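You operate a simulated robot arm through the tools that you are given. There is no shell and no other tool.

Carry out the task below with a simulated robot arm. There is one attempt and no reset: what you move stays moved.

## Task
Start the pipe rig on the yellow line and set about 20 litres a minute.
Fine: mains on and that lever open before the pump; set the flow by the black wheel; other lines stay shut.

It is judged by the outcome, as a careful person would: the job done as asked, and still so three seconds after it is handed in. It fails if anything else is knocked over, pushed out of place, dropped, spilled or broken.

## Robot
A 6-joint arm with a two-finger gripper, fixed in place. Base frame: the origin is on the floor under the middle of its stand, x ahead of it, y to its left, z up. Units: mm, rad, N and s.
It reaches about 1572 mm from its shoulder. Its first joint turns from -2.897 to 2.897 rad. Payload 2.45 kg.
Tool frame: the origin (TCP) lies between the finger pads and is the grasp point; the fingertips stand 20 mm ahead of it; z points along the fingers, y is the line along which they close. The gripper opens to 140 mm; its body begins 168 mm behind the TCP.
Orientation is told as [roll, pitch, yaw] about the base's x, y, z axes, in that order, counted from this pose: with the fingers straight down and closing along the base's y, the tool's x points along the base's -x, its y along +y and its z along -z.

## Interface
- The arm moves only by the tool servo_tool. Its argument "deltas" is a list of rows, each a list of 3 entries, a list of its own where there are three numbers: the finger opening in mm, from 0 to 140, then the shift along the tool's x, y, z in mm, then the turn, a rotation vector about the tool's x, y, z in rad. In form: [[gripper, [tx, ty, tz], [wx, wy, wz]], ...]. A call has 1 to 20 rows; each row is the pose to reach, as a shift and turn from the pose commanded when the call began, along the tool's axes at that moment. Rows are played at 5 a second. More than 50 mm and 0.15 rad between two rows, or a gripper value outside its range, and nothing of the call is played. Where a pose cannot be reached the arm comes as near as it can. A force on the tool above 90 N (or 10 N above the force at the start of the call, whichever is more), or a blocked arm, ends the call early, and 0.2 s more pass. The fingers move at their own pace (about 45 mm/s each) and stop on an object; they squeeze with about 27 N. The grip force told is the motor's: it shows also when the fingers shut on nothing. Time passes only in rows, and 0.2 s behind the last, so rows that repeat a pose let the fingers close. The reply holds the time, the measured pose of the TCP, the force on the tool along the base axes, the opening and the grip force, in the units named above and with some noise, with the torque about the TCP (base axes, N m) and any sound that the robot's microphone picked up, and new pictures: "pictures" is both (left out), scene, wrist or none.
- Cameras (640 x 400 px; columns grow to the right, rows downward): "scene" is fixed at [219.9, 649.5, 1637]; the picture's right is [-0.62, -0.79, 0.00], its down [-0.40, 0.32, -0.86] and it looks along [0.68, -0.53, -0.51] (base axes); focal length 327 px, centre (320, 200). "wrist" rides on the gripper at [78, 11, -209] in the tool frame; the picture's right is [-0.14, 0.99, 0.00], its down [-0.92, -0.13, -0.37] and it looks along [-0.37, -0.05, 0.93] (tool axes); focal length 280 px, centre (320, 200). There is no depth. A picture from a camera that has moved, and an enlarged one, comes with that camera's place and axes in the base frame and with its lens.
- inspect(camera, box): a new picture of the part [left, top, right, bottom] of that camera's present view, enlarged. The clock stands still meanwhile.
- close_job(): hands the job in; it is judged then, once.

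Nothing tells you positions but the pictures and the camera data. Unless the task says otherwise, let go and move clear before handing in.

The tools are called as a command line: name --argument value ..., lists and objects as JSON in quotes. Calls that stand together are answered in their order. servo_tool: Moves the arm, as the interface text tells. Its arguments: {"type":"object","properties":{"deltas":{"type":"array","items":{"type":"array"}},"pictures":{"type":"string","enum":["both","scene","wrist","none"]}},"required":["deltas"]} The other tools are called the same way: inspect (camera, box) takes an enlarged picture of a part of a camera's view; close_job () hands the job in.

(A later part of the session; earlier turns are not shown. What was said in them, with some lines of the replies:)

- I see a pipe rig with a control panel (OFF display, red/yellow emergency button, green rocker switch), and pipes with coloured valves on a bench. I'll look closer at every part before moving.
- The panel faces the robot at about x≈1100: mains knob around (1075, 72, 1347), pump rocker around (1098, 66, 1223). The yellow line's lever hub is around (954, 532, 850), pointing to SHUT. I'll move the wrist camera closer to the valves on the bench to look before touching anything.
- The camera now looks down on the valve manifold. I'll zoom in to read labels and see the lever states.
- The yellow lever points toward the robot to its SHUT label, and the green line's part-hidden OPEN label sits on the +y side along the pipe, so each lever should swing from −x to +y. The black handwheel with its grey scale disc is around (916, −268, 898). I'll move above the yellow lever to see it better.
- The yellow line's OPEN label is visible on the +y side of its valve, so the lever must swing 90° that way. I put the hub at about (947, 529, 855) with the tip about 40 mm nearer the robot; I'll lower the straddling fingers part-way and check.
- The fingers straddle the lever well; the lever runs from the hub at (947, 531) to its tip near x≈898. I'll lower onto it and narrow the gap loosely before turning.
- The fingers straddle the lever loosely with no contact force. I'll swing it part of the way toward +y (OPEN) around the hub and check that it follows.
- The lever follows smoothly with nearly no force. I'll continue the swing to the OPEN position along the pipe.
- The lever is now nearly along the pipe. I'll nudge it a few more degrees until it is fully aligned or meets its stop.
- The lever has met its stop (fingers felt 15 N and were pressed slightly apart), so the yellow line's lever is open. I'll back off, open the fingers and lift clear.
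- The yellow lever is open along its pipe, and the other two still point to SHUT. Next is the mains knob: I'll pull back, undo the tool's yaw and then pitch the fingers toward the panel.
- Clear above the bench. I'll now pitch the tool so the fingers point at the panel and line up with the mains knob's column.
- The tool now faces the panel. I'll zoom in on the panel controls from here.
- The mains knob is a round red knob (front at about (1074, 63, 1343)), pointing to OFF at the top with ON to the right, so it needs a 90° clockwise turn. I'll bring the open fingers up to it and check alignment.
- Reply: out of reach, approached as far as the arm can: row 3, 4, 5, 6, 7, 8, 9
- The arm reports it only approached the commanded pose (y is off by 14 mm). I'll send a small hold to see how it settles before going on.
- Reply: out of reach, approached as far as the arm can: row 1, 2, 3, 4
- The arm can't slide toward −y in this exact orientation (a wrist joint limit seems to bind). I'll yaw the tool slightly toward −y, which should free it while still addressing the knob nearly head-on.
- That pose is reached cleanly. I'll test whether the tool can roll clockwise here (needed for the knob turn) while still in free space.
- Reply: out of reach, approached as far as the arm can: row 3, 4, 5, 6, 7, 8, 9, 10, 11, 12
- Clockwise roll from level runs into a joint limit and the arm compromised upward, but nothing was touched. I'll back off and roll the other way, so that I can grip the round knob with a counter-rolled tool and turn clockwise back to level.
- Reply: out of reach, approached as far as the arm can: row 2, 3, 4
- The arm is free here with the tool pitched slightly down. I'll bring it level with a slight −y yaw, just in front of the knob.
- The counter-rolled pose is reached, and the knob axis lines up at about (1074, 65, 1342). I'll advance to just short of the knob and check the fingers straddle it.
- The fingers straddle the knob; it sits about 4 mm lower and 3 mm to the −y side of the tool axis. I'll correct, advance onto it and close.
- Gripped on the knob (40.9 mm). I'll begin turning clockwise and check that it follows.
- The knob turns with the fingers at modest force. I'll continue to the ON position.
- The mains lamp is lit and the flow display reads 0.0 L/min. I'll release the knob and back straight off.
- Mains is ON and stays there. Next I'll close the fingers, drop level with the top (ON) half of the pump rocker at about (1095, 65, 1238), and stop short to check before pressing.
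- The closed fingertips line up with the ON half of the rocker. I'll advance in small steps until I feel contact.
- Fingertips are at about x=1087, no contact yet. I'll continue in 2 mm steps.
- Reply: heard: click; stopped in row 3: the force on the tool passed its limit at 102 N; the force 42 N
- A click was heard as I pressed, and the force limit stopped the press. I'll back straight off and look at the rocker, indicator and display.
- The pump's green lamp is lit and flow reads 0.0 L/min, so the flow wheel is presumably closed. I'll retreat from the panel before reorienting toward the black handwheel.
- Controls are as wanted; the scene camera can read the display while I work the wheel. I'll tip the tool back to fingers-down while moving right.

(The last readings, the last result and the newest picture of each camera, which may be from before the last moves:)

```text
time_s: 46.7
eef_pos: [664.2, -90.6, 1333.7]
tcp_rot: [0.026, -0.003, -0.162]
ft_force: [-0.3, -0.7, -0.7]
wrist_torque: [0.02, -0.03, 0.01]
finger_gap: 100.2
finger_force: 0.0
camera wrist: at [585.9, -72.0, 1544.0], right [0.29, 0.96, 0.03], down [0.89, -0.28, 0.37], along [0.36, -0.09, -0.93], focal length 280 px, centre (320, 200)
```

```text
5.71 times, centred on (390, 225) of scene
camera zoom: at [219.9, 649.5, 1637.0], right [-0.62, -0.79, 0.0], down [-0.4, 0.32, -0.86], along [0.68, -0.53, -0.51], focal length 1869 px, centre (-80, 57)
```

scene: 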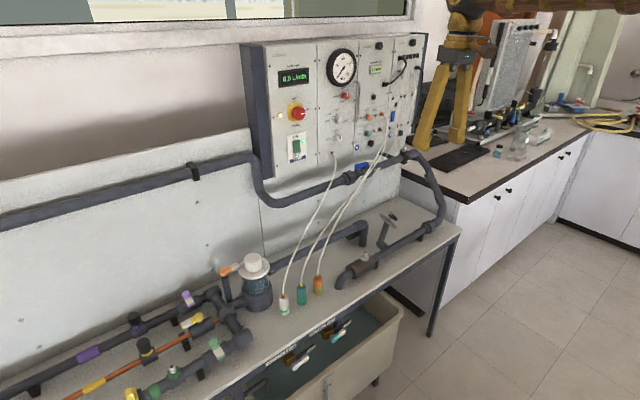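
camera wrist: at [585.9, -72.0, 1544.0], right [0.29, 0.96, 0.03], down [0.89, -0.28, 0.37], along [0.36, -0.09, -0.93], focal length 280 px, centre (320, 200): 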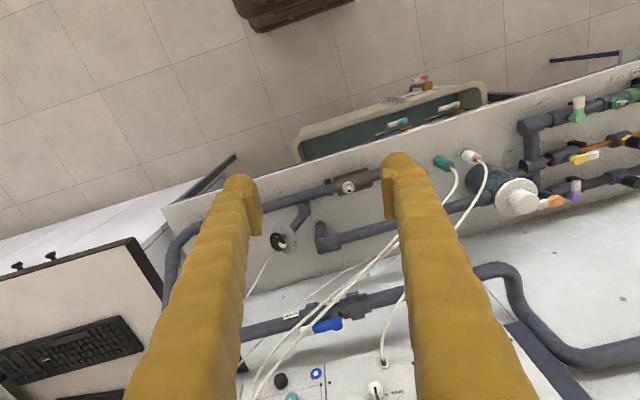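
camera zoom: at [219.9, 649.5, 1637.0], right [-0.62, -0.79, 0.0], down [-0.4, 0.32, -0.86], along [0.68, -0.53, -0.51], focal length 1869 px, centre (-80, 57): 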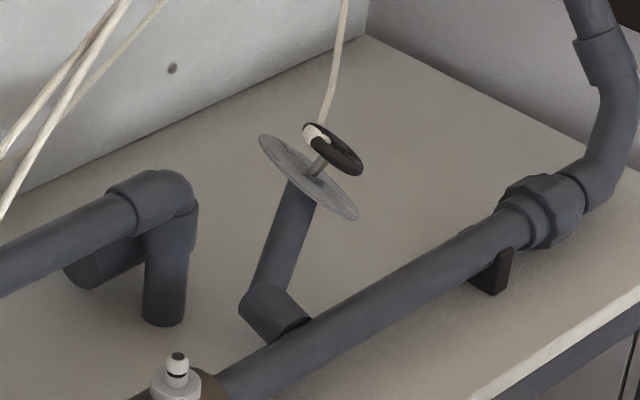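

Zoomed in, the black wheel is a small spoked handwheel with a white mark on an inclined stem over a grey disc. I'll bring the camera closer to work out its axis and the surroundings.

servo_tool --deltas '[[100, [-25, -18, 34], [0, 0, -0.02]], [100, [-50, -37, 68], [0, 0, -0.04]], [100, [-76, -55, 103], [0, 0, -0.06]], [100, [-101, -73, 137], [0, 0, -0.08]], [100, [-126, -91, 171], [0, 0, -0.1]], [100, [-152, -110, 206], [0, 0, -0.12]], [100, [-177, -128, 240], [0, 0, -0.14]], [100, [-202, -146, 274], [0, 0, -0.162]]]'

inspect --camera "wrist" --box '[220, 130, 420, 290]'

inspect --camera "wrist" --box '[0, 100, 320, 400]'

```text
time_s: 48.5
eef_pos: [841.3, -260.9, 1056.4]
tcp_rot: [0.024, -0.006, 0.002]
ft_force: [0.5, 0.1, 0.4]
wrist_torque: [0.0, -0.04, 0.01]
finger_gap: 100.1
finger_force: 0.0
camera wrist: at [759.9, -253.7, 1266.5], right [0.14, 0.99, 0.03], down [0.92, -0.14, 0.37], along [0.37, -0.03, -0.93], focal length 280 px, centre (320, 200)
```

scene: 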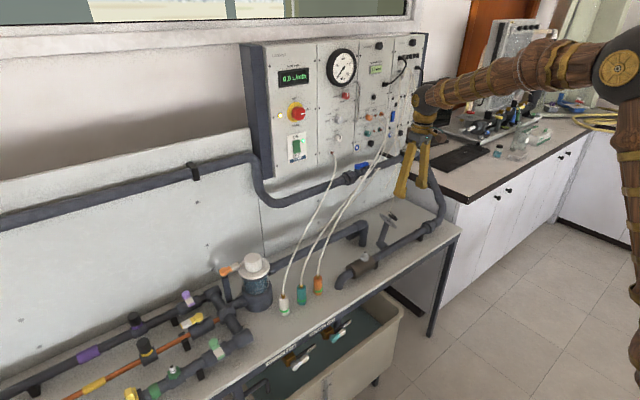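
wrist: 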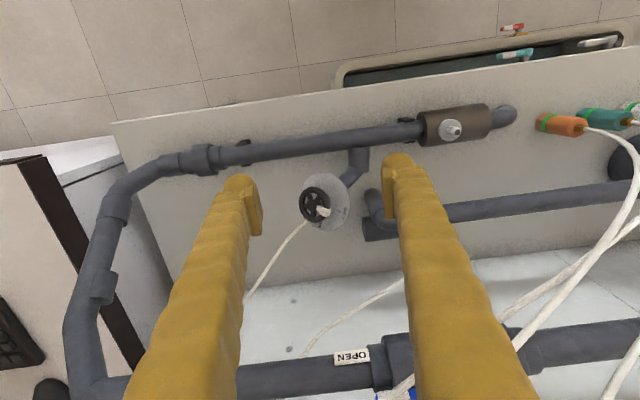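

```text
2.50 times, centred on (320, 210) of wrist
camera zoom: at [759.9, -253.7, 1266.5], right [0.14, 0.99, 0.03], down [0.92, -0.14, 0.37], along [0.37, -0.03, -0.93], focal length 701 px, centre (320, 175)
```

zoom: 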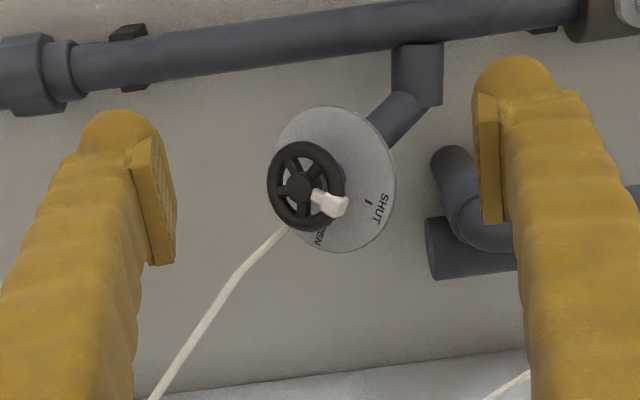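

```text
1.33 times, centred on (160, 250) of wrist
camera zoom: at [759.9, -253.7, 1266.5], right [0.14, 0.99, 0.03], down [0.92, -0.14, 0.37], along [0.37, -0.03, -0.93], focal length 374 px, centre (533, 133)
```

zoom: 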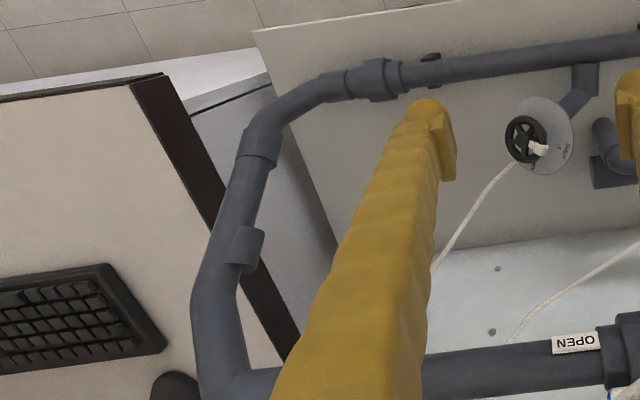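

inspect --camera "wrist" --box '[290, 165, 350, 235]'

inspect --camera "scene" --box '[365, 200, 410, 240]'

```text
5.71 times, centred on (320, 200) of wrist
camera zoom: at [759.9, -253.7, 1266.5], right [0.14, 0.99, 0.03], down [0.92, -0.14, 0.37], along [0.37, -0.03, -0.93], focal length 1602 px, centre (320, 200)
```

zoom: 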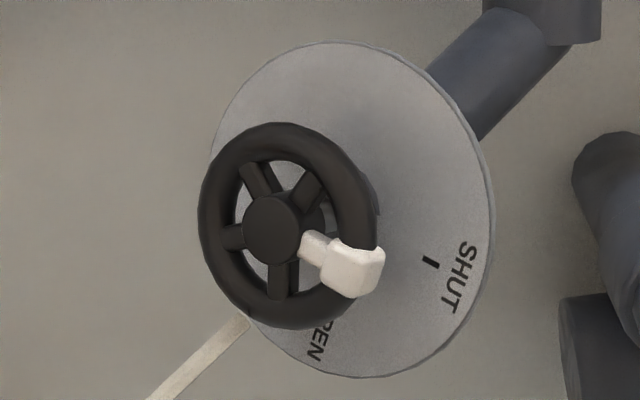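

```text
10.00 times, centred on (388, 220) of scene
camera zoom: at [219.9, 649.5, 1637.0], right [-0.62, -0.79, 0.0], down [-0.4, 0.32, -0.86], along [0.68, -0.53, -0.51], focal length 3271 px, centre (-355, 0)
```

zoom: 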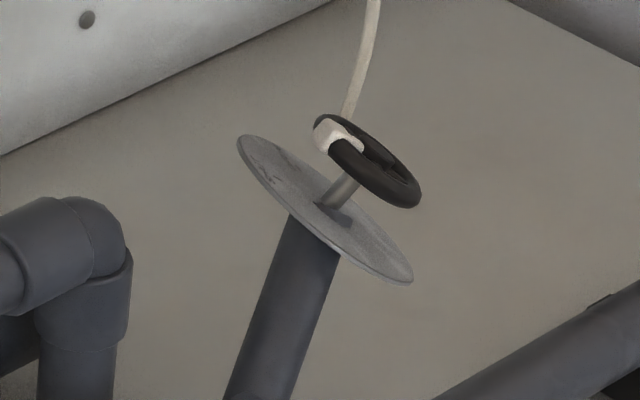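

The wheel's white pointer sits at SHUT on the disc with OPEN roughly 280° anticlockwise round (or ~76° clockwise). Its hub is about (919, −277, 888) with the axis leaning to (−0.26, −0.56, 0.79), so I'll tilt the tool to point straight down that axis from a standoff.

servo_tool --deltas '[[100, [-9, -17, 15], [-0.115, -0.057, 0]], [100, [-18, -33, 29], [-0.231, -0.114, 0]], [100, [-28, -50, 44], [-0.346, -0.171, 0]], [100, [-38, -66, 58], [-0.462, -0.228, 0]], [100, [-47, -83, 73], [-0.577, -0.285, 0]], [100, [-47, -83, 73], [-0.577, -0.285, 0]]]'

inspect --camera "wrist" --box '[240, 120, 400, 240]'

```text
time_s: 49.9
eef_pos: [889.8, -340.6, 981.7]
tcp_rot: [0.62, -0.274, -0.087]
ft_force: [-0.3, -0.5, -1.1]
wrist_torque: [0.02, 0.07, -0.01]
finger_gap: 100.2
finger_force: 0.0
camera wrist: at [755.7, -441.1, 1130.9], right [0.05, 0.81, 0.59], down [0.79, -0.39, 0.47], along [0.61, 0.45, -0.66], focal length 280 px, centre (320, 200)
```

scene: 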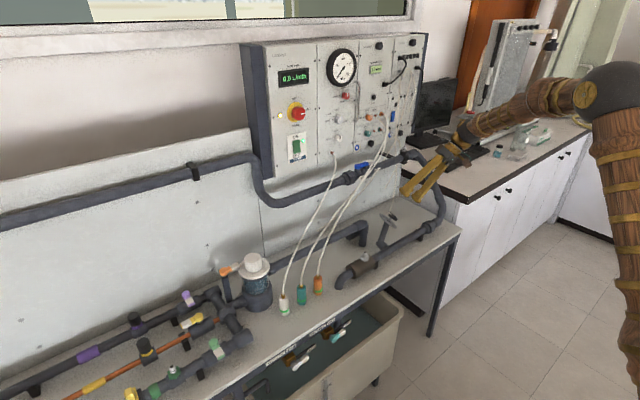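
wrist: 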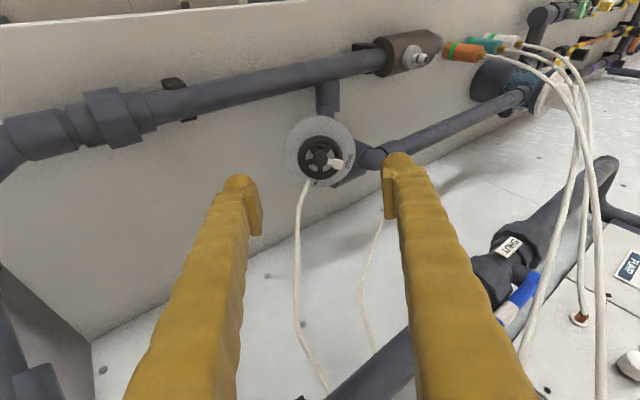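

```text
3.33 times, centred on (320, 180) of wrist
camera zoom: at [755.7, -441.1, 1130.9], right [0.05, 0.81, 0.59], down [0.79, -0.39, 0.47], along [0.61, 0.45, -0.66], focal length 935 px, centre (320, 267)
```

zoom: 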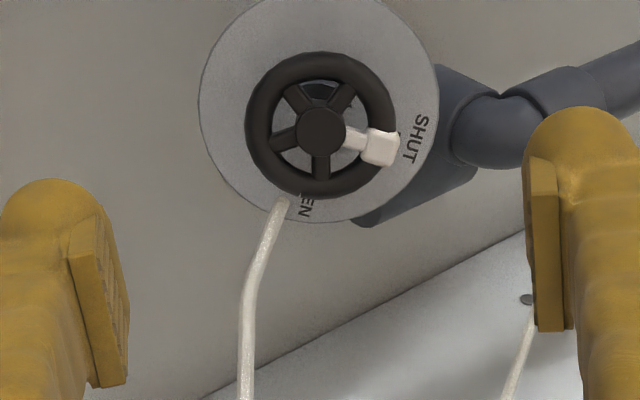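

The view is nearly coaxial with the wheel and centred. The white pointer lies at about +0.4 rad and a white tube touches the rim region at about +2.2 rad from the finger axis, so I'll roll the tool 1.3 rad to put both fingers on clear rim and check.

servo_tool --deltas '[[90, [0, 0, 0], [0, 0, 0.13]], [90, [0, 0, 0], [0, 0, 0.26]], [90, [0, 0, 0], [0, 0, 0.39]], [90, [0, 0, 0], [0, 0, 0.52]], [90, [0, 0, 0], [0, 0, 0.65]], [90, [0, 0, 0], [0, 0, 0.78]], [90, [0, 0, 0], [0, 0, 0.91]], [90, [0, 0, 0], [0, 0, 1.04]], [90, [0, 0, 0], [0, 0, 1.17]], [90, [0, 0, 0], [0, 0, 1.3]], [90, [0, 0, 0], [0, 0, 1.3]]]'

inspect --camera "wrist" --box '[240, 100, 400, 220]'

inspect --camera "scene" --box '[340, 130, 480, 250]'

```text
time_s: 52.3
eef_pos: [888.5, -342.0, 981.3]
tcp_rot: [0.479, 0.484, -1.181]
ft_force: [-0.3, 0.5, 0.2]
wrist_torque: [0.03, 0.02, 0.02]
finger_gap: 89.9
finger_force: 0.0
camera wrist: at [815.0, -392.0, 1187.3], right [0.94, 0.02, 0.34], down [0.09, -0.98, -0.19], along [0.33, 0.21, -0.92], focal length 280 px, centre (320, 200)
```

scene: 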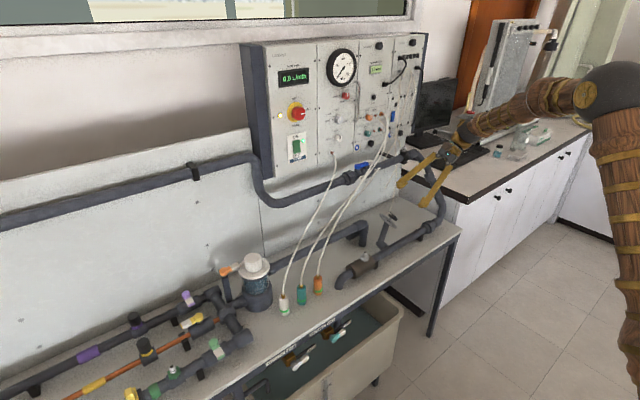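
wrist: 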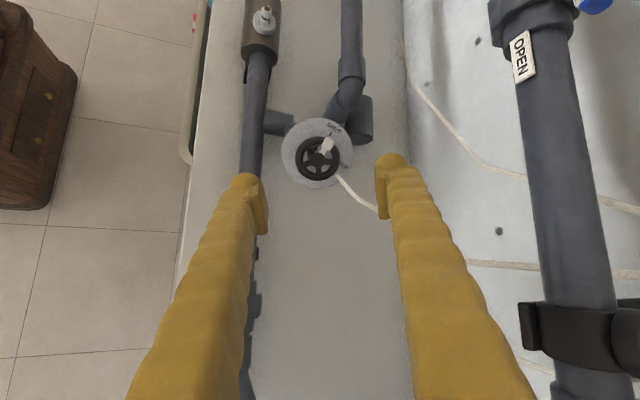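

```text
3.33 times, centred on (320, 160) of wrist
camera zoom: at [815.0, -392.0, 1187.3], right [0.94, 0.02, 0.34], down [0.09, -0.98, -0.19], along [0.33, 0.21, -0.92], focal length 935 px, centre (320, 333)
```

zoom: 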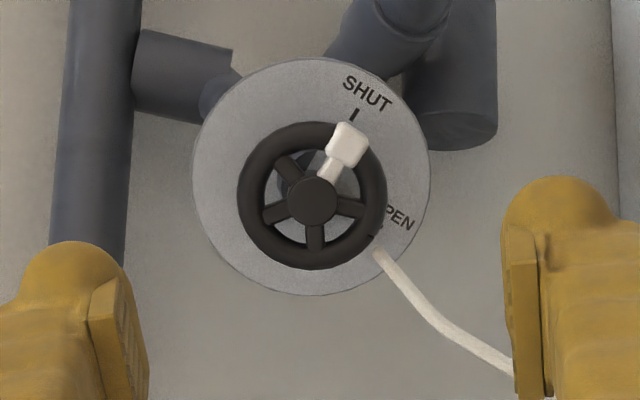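

```text
3.33 times, centred on (410, 190) of scene
camera zoom: at [219.9, 649.5, 1637.0], right [-0.62, -0.79, 0.0], down [-0.4, 0.32, -0.86], along [0.68, -0.53, -0.51], focal length 1090 px, centre (20, 233)
```

zoom: 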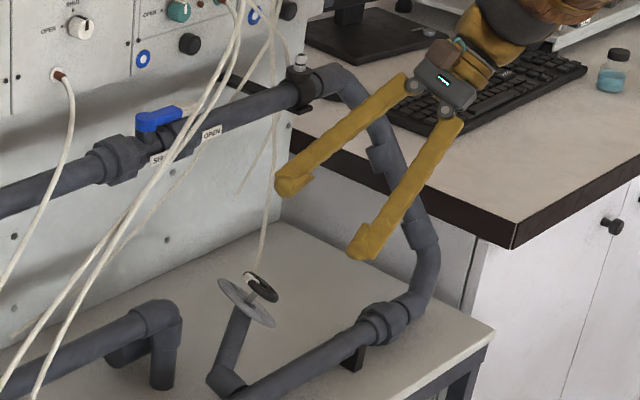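

Now the wheel faces me: pointer at SHUT, OPEN tick about 100° clockwise (or ~260° anticlockwise) round, and a dangling white tube end near OPEN that I must avoid. Fingers sit between pointer and tube, so I'll advance part-way down the axis and check.

servo_tool --deltas '[[80, [0, -1.7, 25], [0, 0, 0]], [74, [0, -1.7, 50], [0, 0, 0]], [74, [0, -1.7, 75], [0, 0, 0]], [74, [0, -1.7, 75], [0, 0, 0]]]'

inspect --camera "wrist" --box '[240, 120, 400, 240]'

inspect --camera "scene" --box '[350, 170, 450, 250]'

```text
time_s: 53.3
eef_pos: [907.6, -299.7, 920.4]
tcp_rot: [0.479, 0.484, -1.18]
ft_force: [0.1, 0.1, 0.0]
wrist_torque: [-0.02, -0.01, 0.0]
finger_gap: 74.3
finger_force: 0.1
camera wrist: at [833.6, -349.9, 1126.7], right [0.94, 0.03, 0.34], down [0.1, -0.98, -0.19], along [0.33, 0.21, -0.92], focal length 280 px, centre (320, 200)
```

scene: 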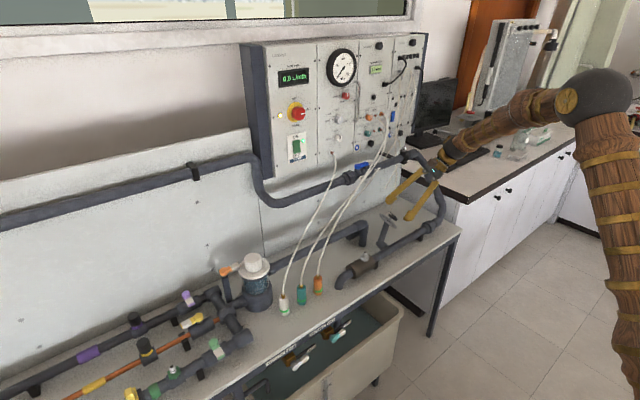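
wrist: 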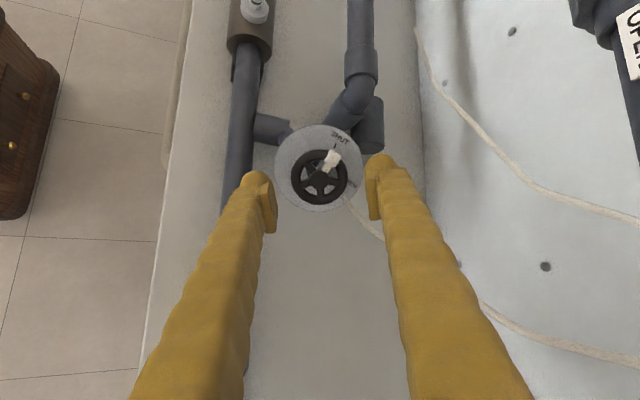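

```text
3.33 times, centred on (320, 180) of wrist
camera zoom: at [833.6, -349.9, 1126.7], right [0.94, 0.03, 0.34], down [0.1, -0.98, -0.19], along [0.33, 0.21, -0.92], focal length 935 px, centre (320, 267)
```

zoom: 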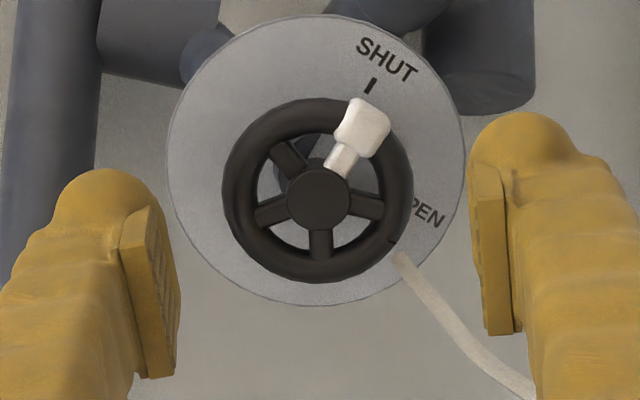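

```text
5.00 times, centred on (400, 210) of scene
camera zoom: at [219.9, 649.5, 1637.0], right [-0.62, -0.79, 0.0], down [-0.4, 0.32, -0.86], along [0.68, -0.53, -0.51], focal length 1636 px, centre (-80, 150)
```

zoom: 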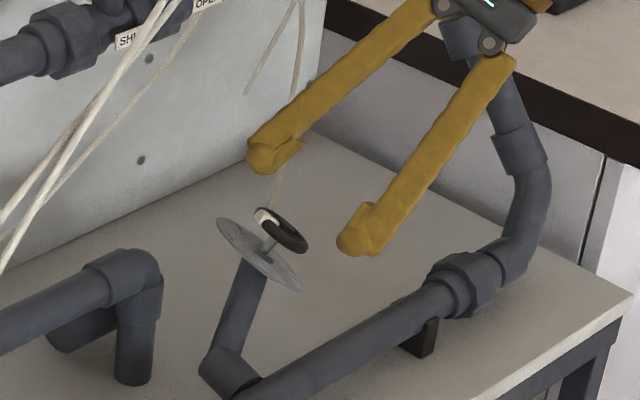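

Aligned: hub centred, with about 40 mm to go, pointer and tube both clear of the fingers. I'll move in the last 36 mm and close on the rim.

servo_tool --deltas '[[74, [0, 0, 12], [0, 0, 0]], [74, [0, 0, 24], [0, 0, 0]], [74, [0, 0, 36], [0, 0, 0]], [74, [0, 0, 36], [0, 0, 0]]]'

inspect --camera "wrist" --box '[240, 130, 400, 250]'

inspect --camera "scene" --box '[360, 190, 420, 240]'

```text
time_s: 54.3
eef_pos: [917.0, -279.7, 894.1]
tcp_rot: [0.482, 0.483, -1.179]
ft_force: [0.0, -0.3, -0.2]
wrist_torque: [0.0, -0.01, -0.02]
finger_gap: 74.3
finger_force: 0.0
camera wrist: at [843.8, -330.3, 1099.5], right [0.94, 0.03, 0.34], down [0.1, -0.98, -0.19], along [0.33, 0.21, -0.92], focal length 280 px, centre (320, 200)
```

scene: 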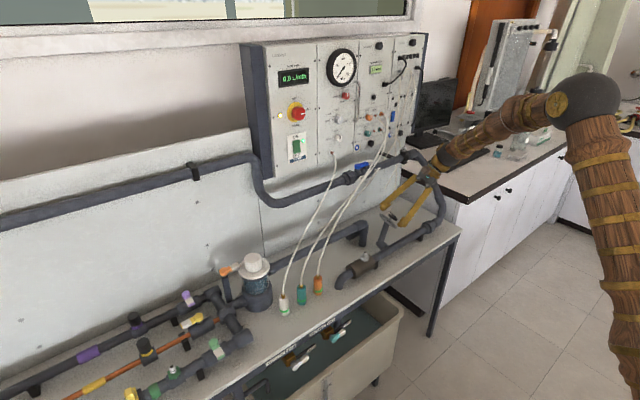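
wrist: 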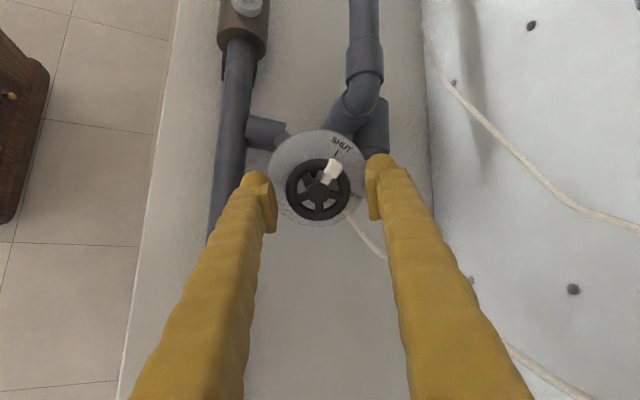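

```text
3.33 times, centred on (320, 190) of wrist
camera zoom: at [843.8, -330.3, 1099.5], right [0.94, 0.03, 0.34], down [0.1, -0.98, -0.19], along [0.33, 0.21, -0.92], focal length 935 px, centre (320, 233)
```

zoom: 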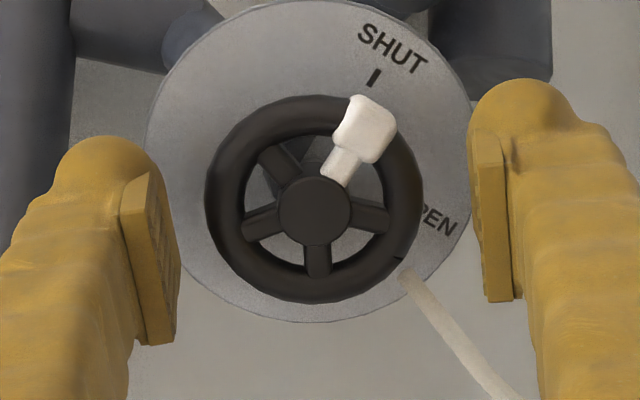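

```text
8.00 times, centred on (390, 215) of scene
camera zoom: at [219.9, 649.5, 1637.0], right [-0.62, -0.79, 0.0], down [-0.4, 0.32, -0.86], along [0.68, -0.53, -0.51], focal length 2617 px, centre (-240, 80)
```

zoom: 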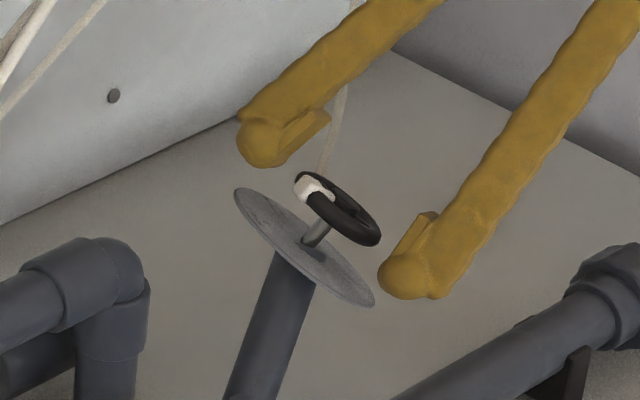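

Fingertips reach about 8 mm past the wheel's plane, clear of disc, pointer and tube. Closing on the rim.

servo_tool --deltas '[[64, [0, -1, 0], [0, 0, 0]], [56, [0, -1, 0], [0, 0, 0]], [48, [0, -1, 0], [0, 0, 0]], [40, [0, -1, 0], [0, 0, 0]], [40, [0, -1, 0], [0, 0, 0]]]'

inspect --camera "wrist" --box '[240, 130, 400, 250]'

```text
time_s: 55.5
eef_pos: [918.3, -280.5, 893.4]
tcp_rot: [0.482, 0.484, -1.181]
ft_force: [0.6, 0.8, 0.2]
wrist_torque: [-0.02, 0.11, 0.06]
finger_gap: 52.4
finger_force: 45.5
camera wrist: at [842.7, -330.6, 1099.1], right [0.94, 0.03, 0.34], down [0.1, -0.98, -0.19], along [0.33, 0.21, -0.92], focal length 280 px, centre (320, 200)
```

scene: 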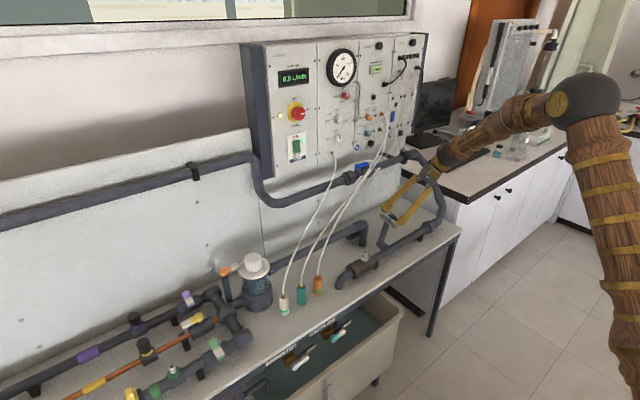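
wrist: 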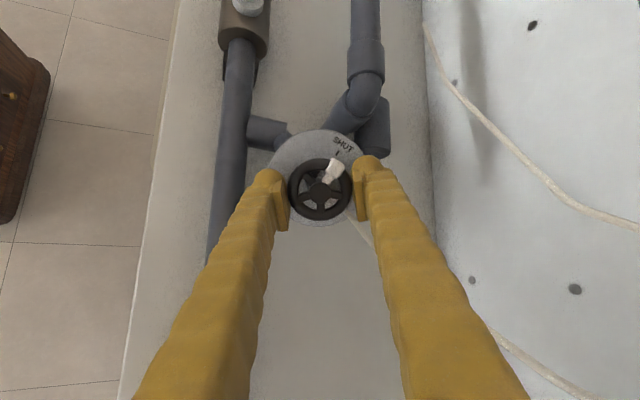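

```text
3.33 times, centred on (320, 190) of wrist
camera zoom: at [842.7, -330.6, 1099.1], right [0.94, 0.03, 0.34], down [0.1, -0.98, -0.19], along [0.33, 0.21, -0.92], focal length 935 px, centre (320, 233)
```

zoom: 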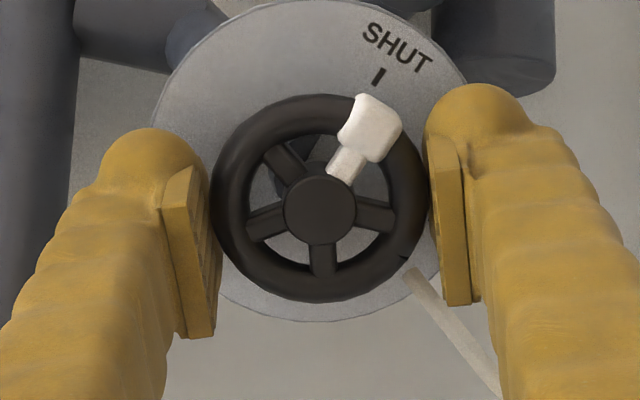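

Gripped on the rim at 52 mm. I'll turn it anticlockwise (the usual opening way) a little and watch the torque and display.

servo_tool --deltas '[[40, [0, 0, 0], [0, 0, -0.06]], [40, [0, 0, 0], [0, 0, -0.12]], [40, [0, 0, 0], [0, 0, -0.18]], [40, [0, 0, 0], [0, 0, -0.24]]]'

inspect --camera "wrist" --box '[240, 130, 400, 250]'

inspect --camera "scene" --box '[260, 50, 360, 130]'

```text
time_s: 56.5
eef_pos: [917.2, -280.5, 893.6]
tcp_rot: [0.576, 0.36, -0.951]
ft_force: [19.1, 4.0, 0.5]
wrist_torque: [0.08, 0.01, -0.07]
finger_gap: 52.3
finger_force: 44.6
camera wrist: at [825.7, -332.7, 1091.6], right [0.86, 0.22, 0.46], down [0.3, -0.95, -0.1], along [0.41, 0.22, -0.88], focal length 280 px, centre (320, 200)
```

scene: 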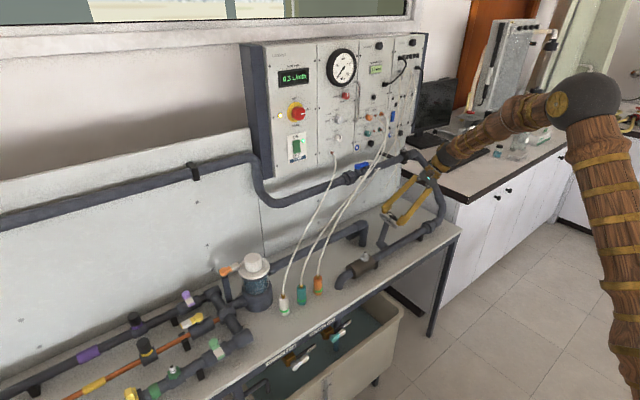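
wrist: 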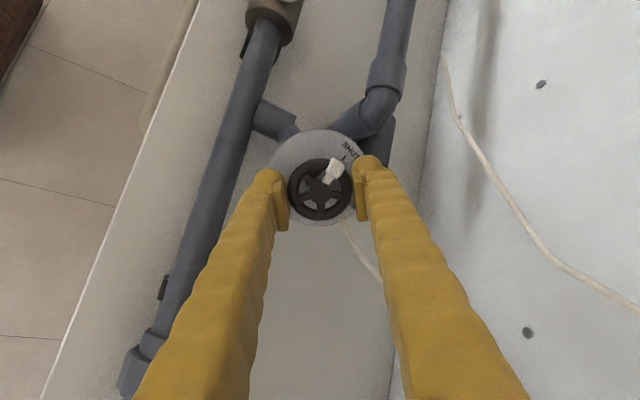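

```text
3.33 times, centred on (320, 190) of wrist
camera zoom: at [825.7, -332.7, 1091.6], right [0.86, 0.22, 0.46], down [0.3, -0.95, -0.1], along [0.41, 0.22, -0.88], focal length 935 px, centre (320, 233)
```

zoom: 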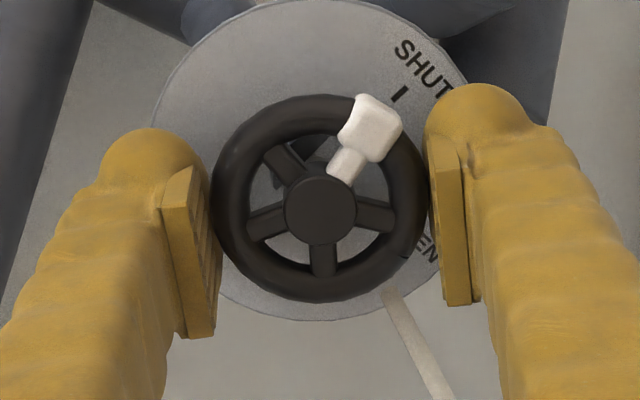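

```text
5.00 times, centred on (310, 90) of scene
camera zoom: at [219.9, 649.5, 1637.0], right [-0.62, -0.79, 0.0], down [-0.4, 0.32, -0.86], along [0.68, -0.53, -0.51], focal length 1636 px, centre (370, 750)
```

zoom: 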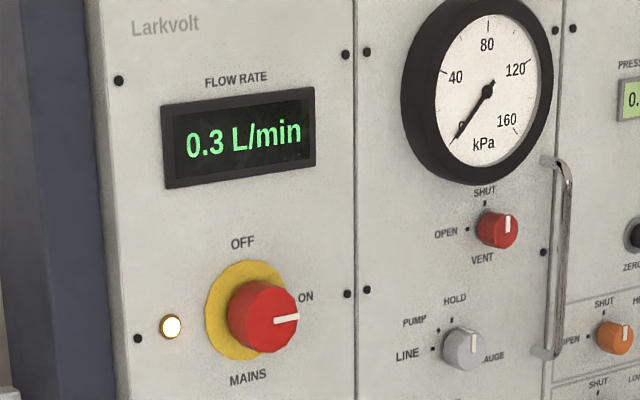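

Turning anticlockwise opens it: the display shows 0.3 L/min. I'll keep opening gradually.

servo_tool --deltas '[[40, [0, 0, 0], [0, 0, -0.1]], [40, [0, 0, 0], [0, 0, -0.2]], [40, [0, 0, 0], [0, 0, -0.3]], [40, [0, 0, 0], [0, 0, -0.4]], [40, [0, 0, 0], [0, 0, -0.5]], [40, [0, 0, 0], [0, 0, -0.5]], [40, [0, 0, 0], [0, 0, -0.5]]]'

inspect --camera "wrist" --box '[240, 130, 400, 250]'

inspect --camera "scene" --box '[260, 50, 360, 130]'

```text
time_s: 58.1
eef_pos: [917.5, -278.7, 894.1]
tcp_rot: [0.667, 0.068, -0.535]
ft_force: [20.1, 23.1, 24.1]
wrist_torque: [0.3, -0.15, -0.06]
finger_gap: 52.8
finger_force: 44.8
camera wrist: at [796.9, -348.2, 1071.0], right [0.55, 0.58, 0.6], down [0.63, -0.76, 0.15], along [0.54, 0.3, -0.78], focal length 280 px, centre (320, 200)
```

scene: 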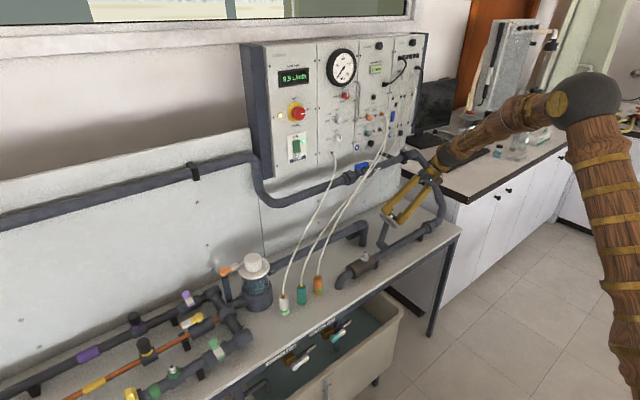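
wrist: 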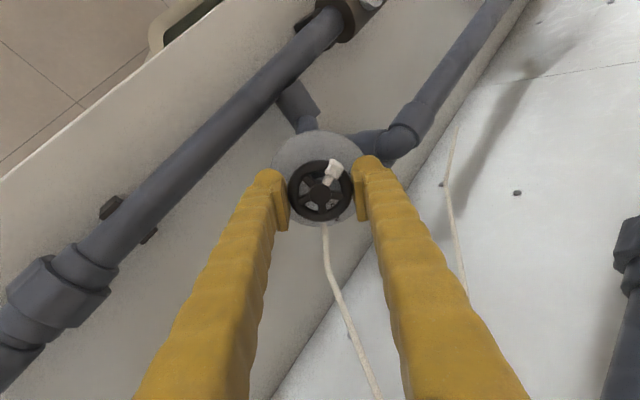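

```text
3.33 times, centred on (320, 190) of wrist
camera zoom: at [796.9, -348.2, 1071.0], right [0.55, 0.58, 0.6], down [0.63, -0.76, 0.15], along [0.54, 0.3, -0.78], focal length 935 px, centre (320, 233)
```

zoom: 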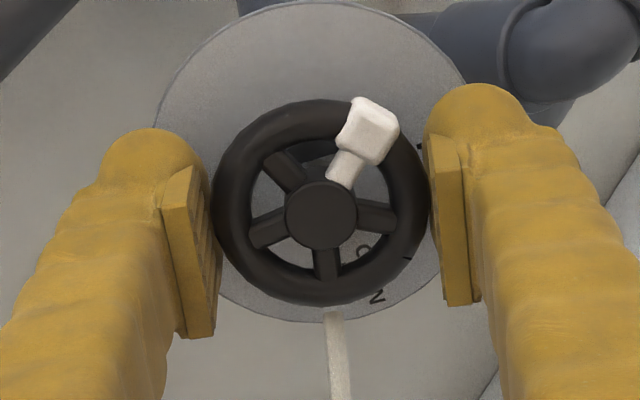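

```text
5.00 times, centred on (310, 90) of scene
camera zoom: at [219.9, 649.5, 1637.0], right [-0.62, -0.79, 0.0], down [-0.4, 0.32, -0.86], along [0.68, -0.53, -0.51], focal length 1636 px, centre (370, 750)
```

zoom: 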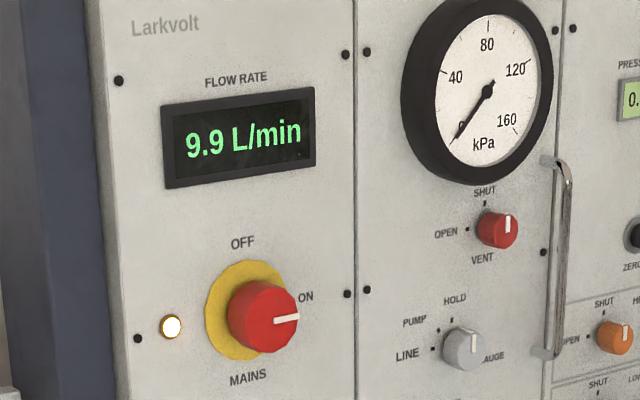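

9.9 L/min now, with some sideways force along the finger axis; I'll shift 1 mm to relieve it and wait to see the settled flow.

servo_tool --deltas '[[40, [0, 0.6, 0], [0, 0, 0]], [40, [0, 1.2, 0], [0, 0, 0]], [40, [0, 1.2, 0], [0, 0, 0]], [40, [0, 1.2, 0], [0, 0, 0]], [40, [0, 1.2, 0], [0, 0, 0]]]' --pictures "none"

inspect --camera "scene" --box '[260, 50, 360, 130]'

```text
time_s: 59.3
eef_pos: [917.1, -279.1, 894.5]
tcp_rot: [0.666, 0.069, -0.534]
ft_force: [-2.1, 18.8, 19.1]
wrist_torque: [0.2, 0.07, 0.06]
finger_gap: 52.5
finger_force: 45.1
```

```text
5.00 times, centred on (310, 90) of scene
camera zoom: at [219.9, 649.5, 1637.0], right [-0.62, -0.79, 0.0], down [-0.4, 0.32, -0.86], along [0.68, -0.53, -0.51], focal length 1636 px, centre (370, 750)
```

zoom: 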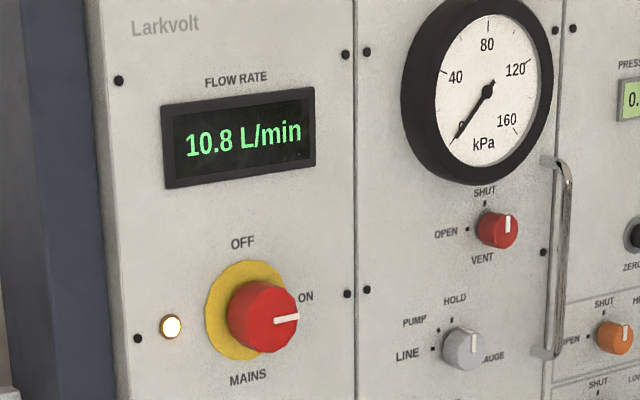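

Settled at 10.8 L/min after about 0.74 rad, so roughly twice that angle is needed. I'll open another 0.45 rad and let it settle.

servo_tool --deltas '[[40, [0, 0.3, 0], [0, 0, -0.09]], [40, [0, 0.6, 0], [0, 0, -0.18]], [40, [0, 0.9, 0], [0, 0, -0.27]], [40, [0, 1, 0], [0, 0, -0.36]], [40, [0, 1, 0], [0, 0, -0.45]], [40, [0, 1, 0], [0, 0, -0.45]], [40, [0, 1, 0], [0, 0, -0.45]], [40, [0, 1, 0], [0, 0, -0.45]], [40, [0, 1, 0], [0, 0, -0.45]], [40, [0, 1, 0], [0, 0, -0.45]]]'

inspect --camera "scene" --box '[260, 50, 360, 130]'

inspect --camera "wrist" --box '[240, 130, 400, 250]'

```text
time_s: 61.5
eef_pos: [917.7, -279.1, 894.6]
tcp_rot: [0.64, -0.208, -0.179]
ft_force: [-19.0, 3.8, 3.4]
wrist_torque: [0.0, 0.16, 0.09]
finger_gap: 52.5
finger_force: 45.2
camera wrist: at [784.7, -372.2, 1049.6], right [0.15, 0.78, 0.61], down [0.78, -0.47, 0.4], along [0.6, 0.41, -0.68], focal length 280 px, centre (320, 200)
```

scene: 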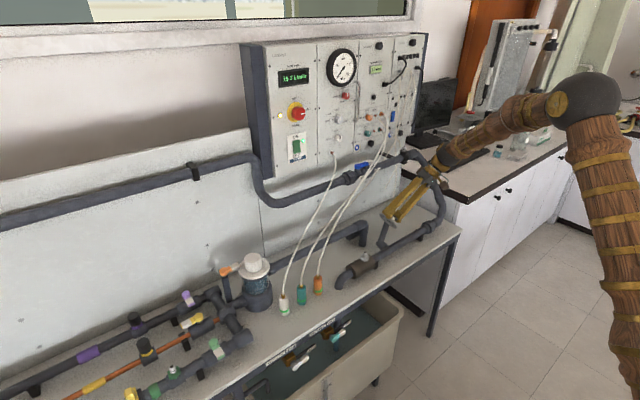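
wrist: 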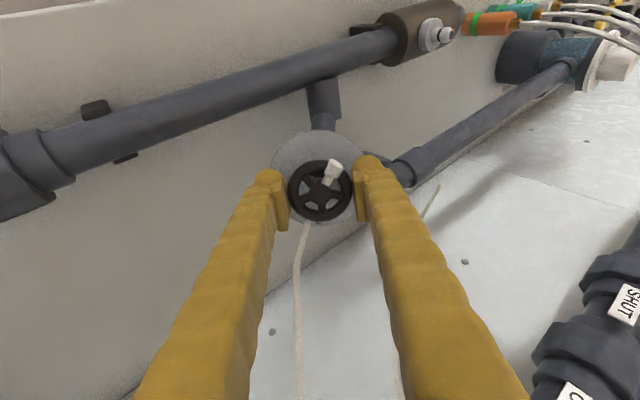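

```text
5.00 times, centred on (310, 90) of scene
camera zoom: at [219.9, 649.5, 1637.0], right [-0.62, -0.79, 0.0], down [-0.4, 0.32, -0.86], along [0.68, -0.53, -0.51], focal length 1636 px, centre (370, 750)
```

zoom: 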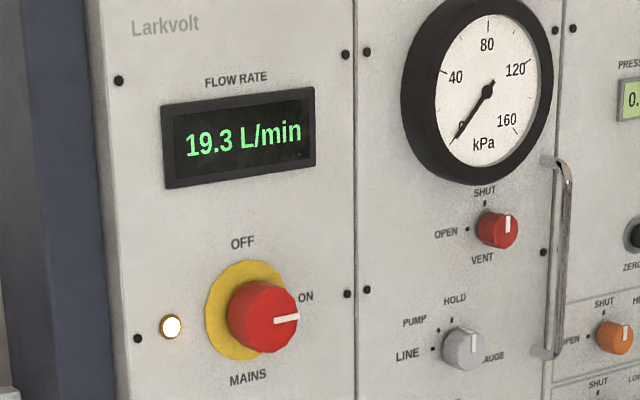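

```text
3.33 times, centred on (320, 190) of wrist
camera zoom: at [784.7, -372.2, 1049.6], right [0.15, 0.78, 0.61], down [0.78, -0.47, 0.4], along [0.6, 0.41, -0.68], focal length 935 px, centre (320, 233)
```

zoom: 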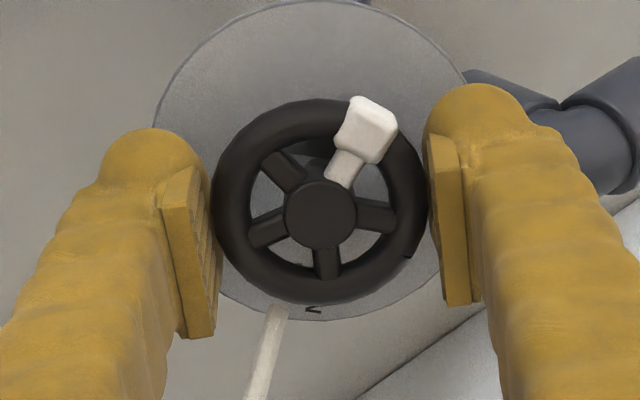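

19.3 L/min. I'll hold for a second to see if that's settled, shifting slightly to relieve side force.

servo_tool --deltas '[[40, [0.5, 0, 0], [0, 0, 0]], [40, [0.5, 0, 0], [0, 0, 0]], [40, [0.5, 0, 0], [0, 0, 0]], [40, [0.5, 0, 0], [0, 0, 0]], [40, [0.5, 0, 0], [0, 0, 0]], [40, [0.5, 0, 0], [0, 0, 0]]]' --pictures "none"

inspect --camera "scene" --box '[260, 50, 360, 130]'

```text
time_s: 62.9
eef_pos: [917.8, -279.8, 894.5]
tcp_rot: [0.641, -0.211, -0.181]
ft_force: [-5.6, -8.5, -0.3]
wrist_torque: [-0.1, 0.09, 0.0]
finger_gap: 52.5
finger_force: 45.3
```

```text
5.00 times, centred on (310, 90) of scene
camera zoom: at [219.9, 649.5, 1637.0], right [-0.62, -0.79, 0.0], down [-0.4, 0.32, -0.86], along [0.68, -0.53, -0.51], focal length 1636 px, centre (370, 750)
```

zoom: 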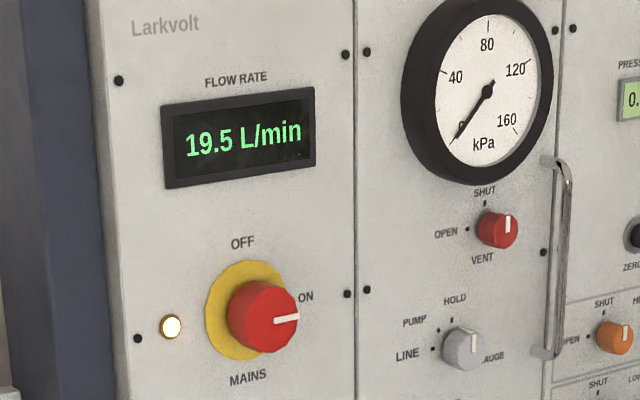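

19.5 L/min settled; a touch more (about 0.03 rad) should bring it to 20.

servo_tool --deltas '[[40, [0, 0, 0], [0, 0, -0.015]], [40, [0, 0, 0], [0, 0, -0.03]], [40, [0, 0, 0], [0, 0, -0.03]], [40, [0, 0, 0], [0, 0, -0.03]], [40, [0, 0, 0], [0, 0, -0.03]], [40, [0, 0, 0], [0, 0, -0.03]], [40, [0, 0, 0], [0, 0, -0.03]], [40, [0, 0, 0], [0, 0, -0.03]]]' --pictures "none"

inspect --camera "scene" --box '[260, 50, 360, 130]'

```text
time_s: 64.7
eef_pos: [916.9, -278.6, 894.2]
tcp_rot: [0.635, -0.227, -0.155]
ft_force: [8.5, -14.1, -4.3]
wrist_torque: [-0.2, -0.1, -0.13]
finger_gap: 52.2
finger_force: 45.0
```

```text
5.00 times, centred on (310, 90) of scene
camera zoom: at [219.9, 649.5, 1637.0], right [-0.62, -0.79, 0.0], down [-0.4, 0.32, -0.86], along [0.68, -0.53, -0.51], focal length 1636 px, centre (370, 750)
```

zoom: 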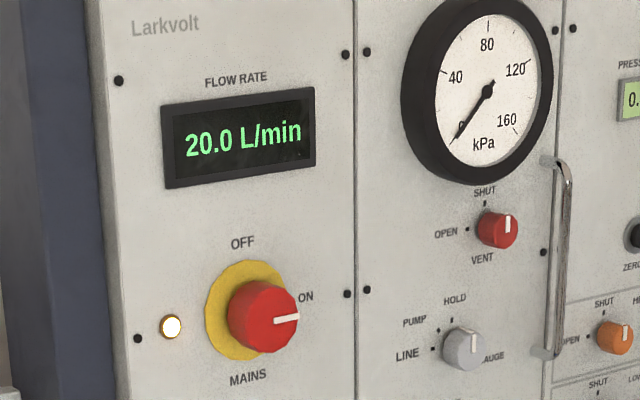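

20.0 L/min. I'll open the fingers straight off the rim without moving the arm, and check that the flow holds.

servo_tool --deltas '[[56, [0, 0, 0], [0, 0, 0]], [64, [0, 0, 0], [0, 0, 0]], [74, [0, 0, 0], [0, 0, 0]], [74, [0, 0, 0], [0, 0, 0]], [74, [0, 0, 0], [0, 0, 0]]]'

inspect --camera "scene" --box '[260, 50, 360, 130]'

inspect --camera "wrist" --box '[240, 130, 400, 250]'

```text
time_s: 65.9
eef_pos: [917.9, -278.9, 893.9]
tcp_rot: [0.635, -0.225, -0.156]
ft_force: [-0.4, 0.6, -0.1]
wrist_torque: [0.0, 0.0, 0.02]
finger_gap: 74.3
finger_force: 0.0
camera wrist: at [784.1, -373.6, 1048.3], right [0.13, 0.79, 0.6], down [0.79, -0.45, 0.42], along [0.6, 0.42, -0.68], focal length 280 px, centre (320, 200)
```

scene: 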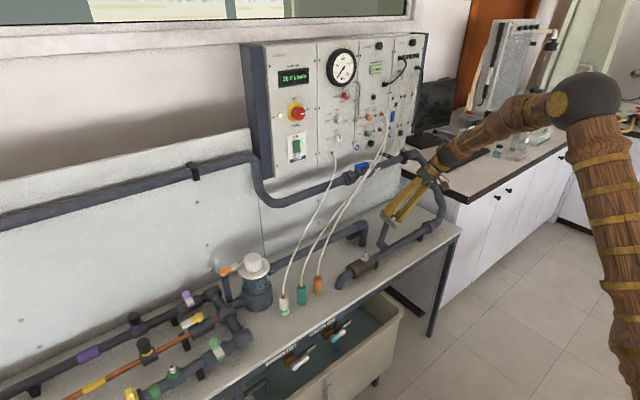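
wrist: 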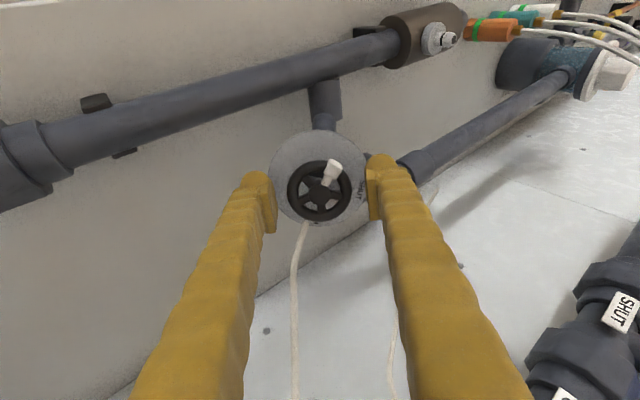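

```text
5.00 times, centred on (310, 90) of scene
camera zoom: at [219.9, 649.5, 1637.0], right [-0.62, -0.79, 0.0], down [-0.4, 0.32, -0.86], along [0.68, -0.53, -0.51], focal length 1636 px, centre (370, 750)
```

zoom: 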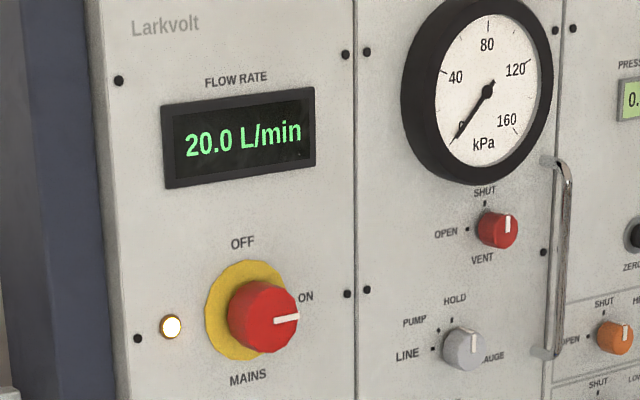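

```text
3.33 times, centred on (320, 190) of wrist
camera zoom: at [784.1, -373.6, 1048.3], right [0.13, 0.79, 0.6], down [0.79, -0.45, 0.42], along [0.6, 0.42, -0.68], focal length 935 px, centre (320, 233)
```

zoom: 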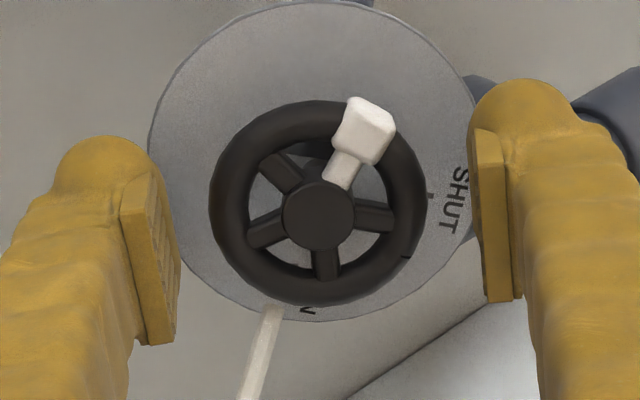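

Flow holds at 20.0 L/min with the fingers off the wheel. I'll back out straight along the wheel's axis and then move clear.

servo_tool --deltas '[[74, [0, 0, -25], [0, 0, 0]], [74, [0, 0, -60], [0, 0, 0]], [74, [0, 0, -100], [0, 0, 0]], [74, [0, 0, -140], [0, 0, 0]], [74, [30, 10, -165], [0, 0, 0]], [74, [70, 20, -185], [0, 0, 0]], [74, [110, 30, -205], [0, 0, 0]], [74, [150, 40, -225], [0, 0, 0]], [74, [190, 50, -240], [0, 0, 0]]]'

inspect --camera "scene" --box '[260, 50, 360, 130]'

inspect --camera "scene" --box '[350, 170, 450, 250]'

inspect --camera "scene" --box '[60, 240, 340, 400]'

```text
time_s: 67.9
eef_pos: [669.5, -342.5, 1069.4]
tcp_rot: [0.635, -0.225, -0.153]
ft_force: [-0.4, 0.0, -0.8]
wrist_torque: [0.03, -0.04, 0.03]
finger_gap: 74.1
finger_force: 0.1
camera wrist: at [536.6, -437.9, 1222.1], right [0.13, 0.79, 0.6], down [0.79, -0.45, 0.42], along [0.6, 0.42, -0.68], focal length 280 px, centre (320, 200)
```

scene: 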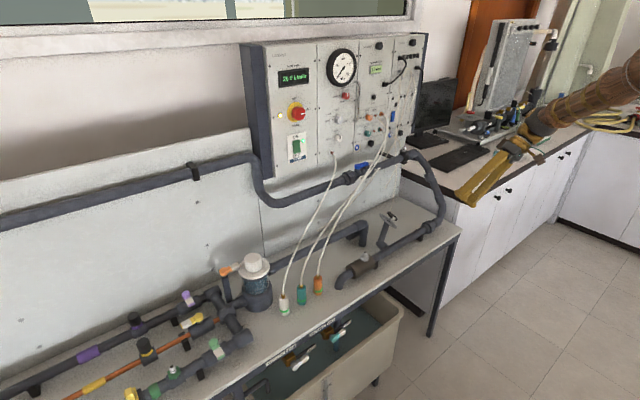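
wrist: 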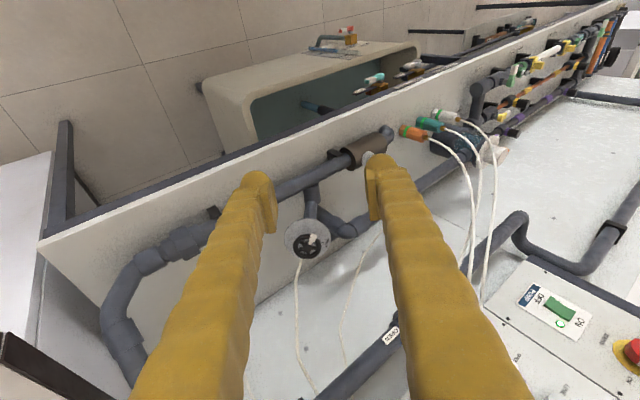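

```text
5.00 times, centred on (310, 90) of scene
camera zoom: at [219.9, 649.5, 1637.0], right [-0.62, -0.79, 0.0], down [-0.4, 0.32, -0.86], along [0.68, -0.53, -0.51], focal length 1636 px, centre (370, 750)
```

zoom: 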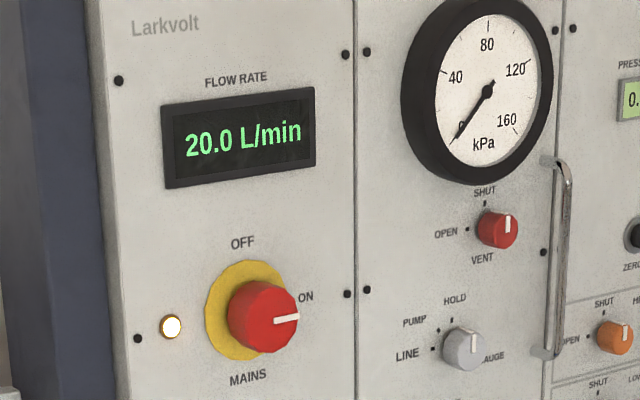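

```text
5.00 times, centred on (400, 210) of scene
camera zoom: at [219.9, 649.5, 1637.0], right [-0.62, -0.79, 0.0], down [-0.4, 0.32, -0.86], along [0.68, -0.53, -0.51], focal length 1636 px, centre (-80, 150)
```

zoom: 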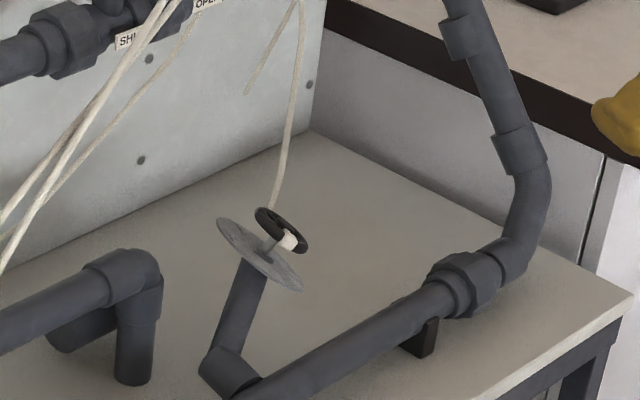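

```text
2.29 times, centred on (200, 320) of scene
camera zoom: at [219.9, 649.5, 1637.0], right [-0.62, -0.79, 0.0], down [-0.4, 0.32, -0.86], along [0.68, -0.53, -0.51], focal length 748 px, centre (594, -74)
```

zoom: 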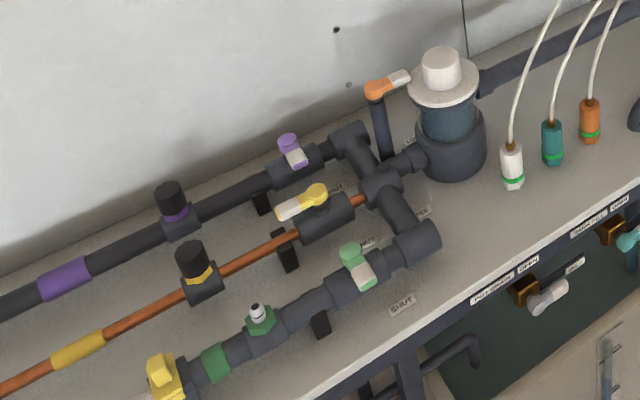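

The yellow lever is open, purple and green are shut, the mains and pump lamps are lit, and the display holds at 20.0 L/min. The arm is clear of the rig, so I'm handing the job in.

close_job

```text
The job is handed in.
```

The pipe rig is running on the yellow line. The display read a steady 20.0 L/min after I let go of the wheel, and I have handed the job in.

- **Order:** I opened the yellow lever to its stop, then switched the mains on (its lamp lit). Only after that did I start the pump, whose green lamp is lit.
- **Flow:** I set it with the black wheel, turning anticlockwise from SHUT. The reading stayed at 20.0 L/min as I backed the arm away.
- **Other lines:** the purple and green levers still point to SHUT.
- **Contact:** the pump switch press briefly reached 102 N, so the arm's force limit stopped it. The switch clicked on, and I saw no damage.

I saw nothing knocked over, moved out of place or leaking, and the arm is clear of the rig.
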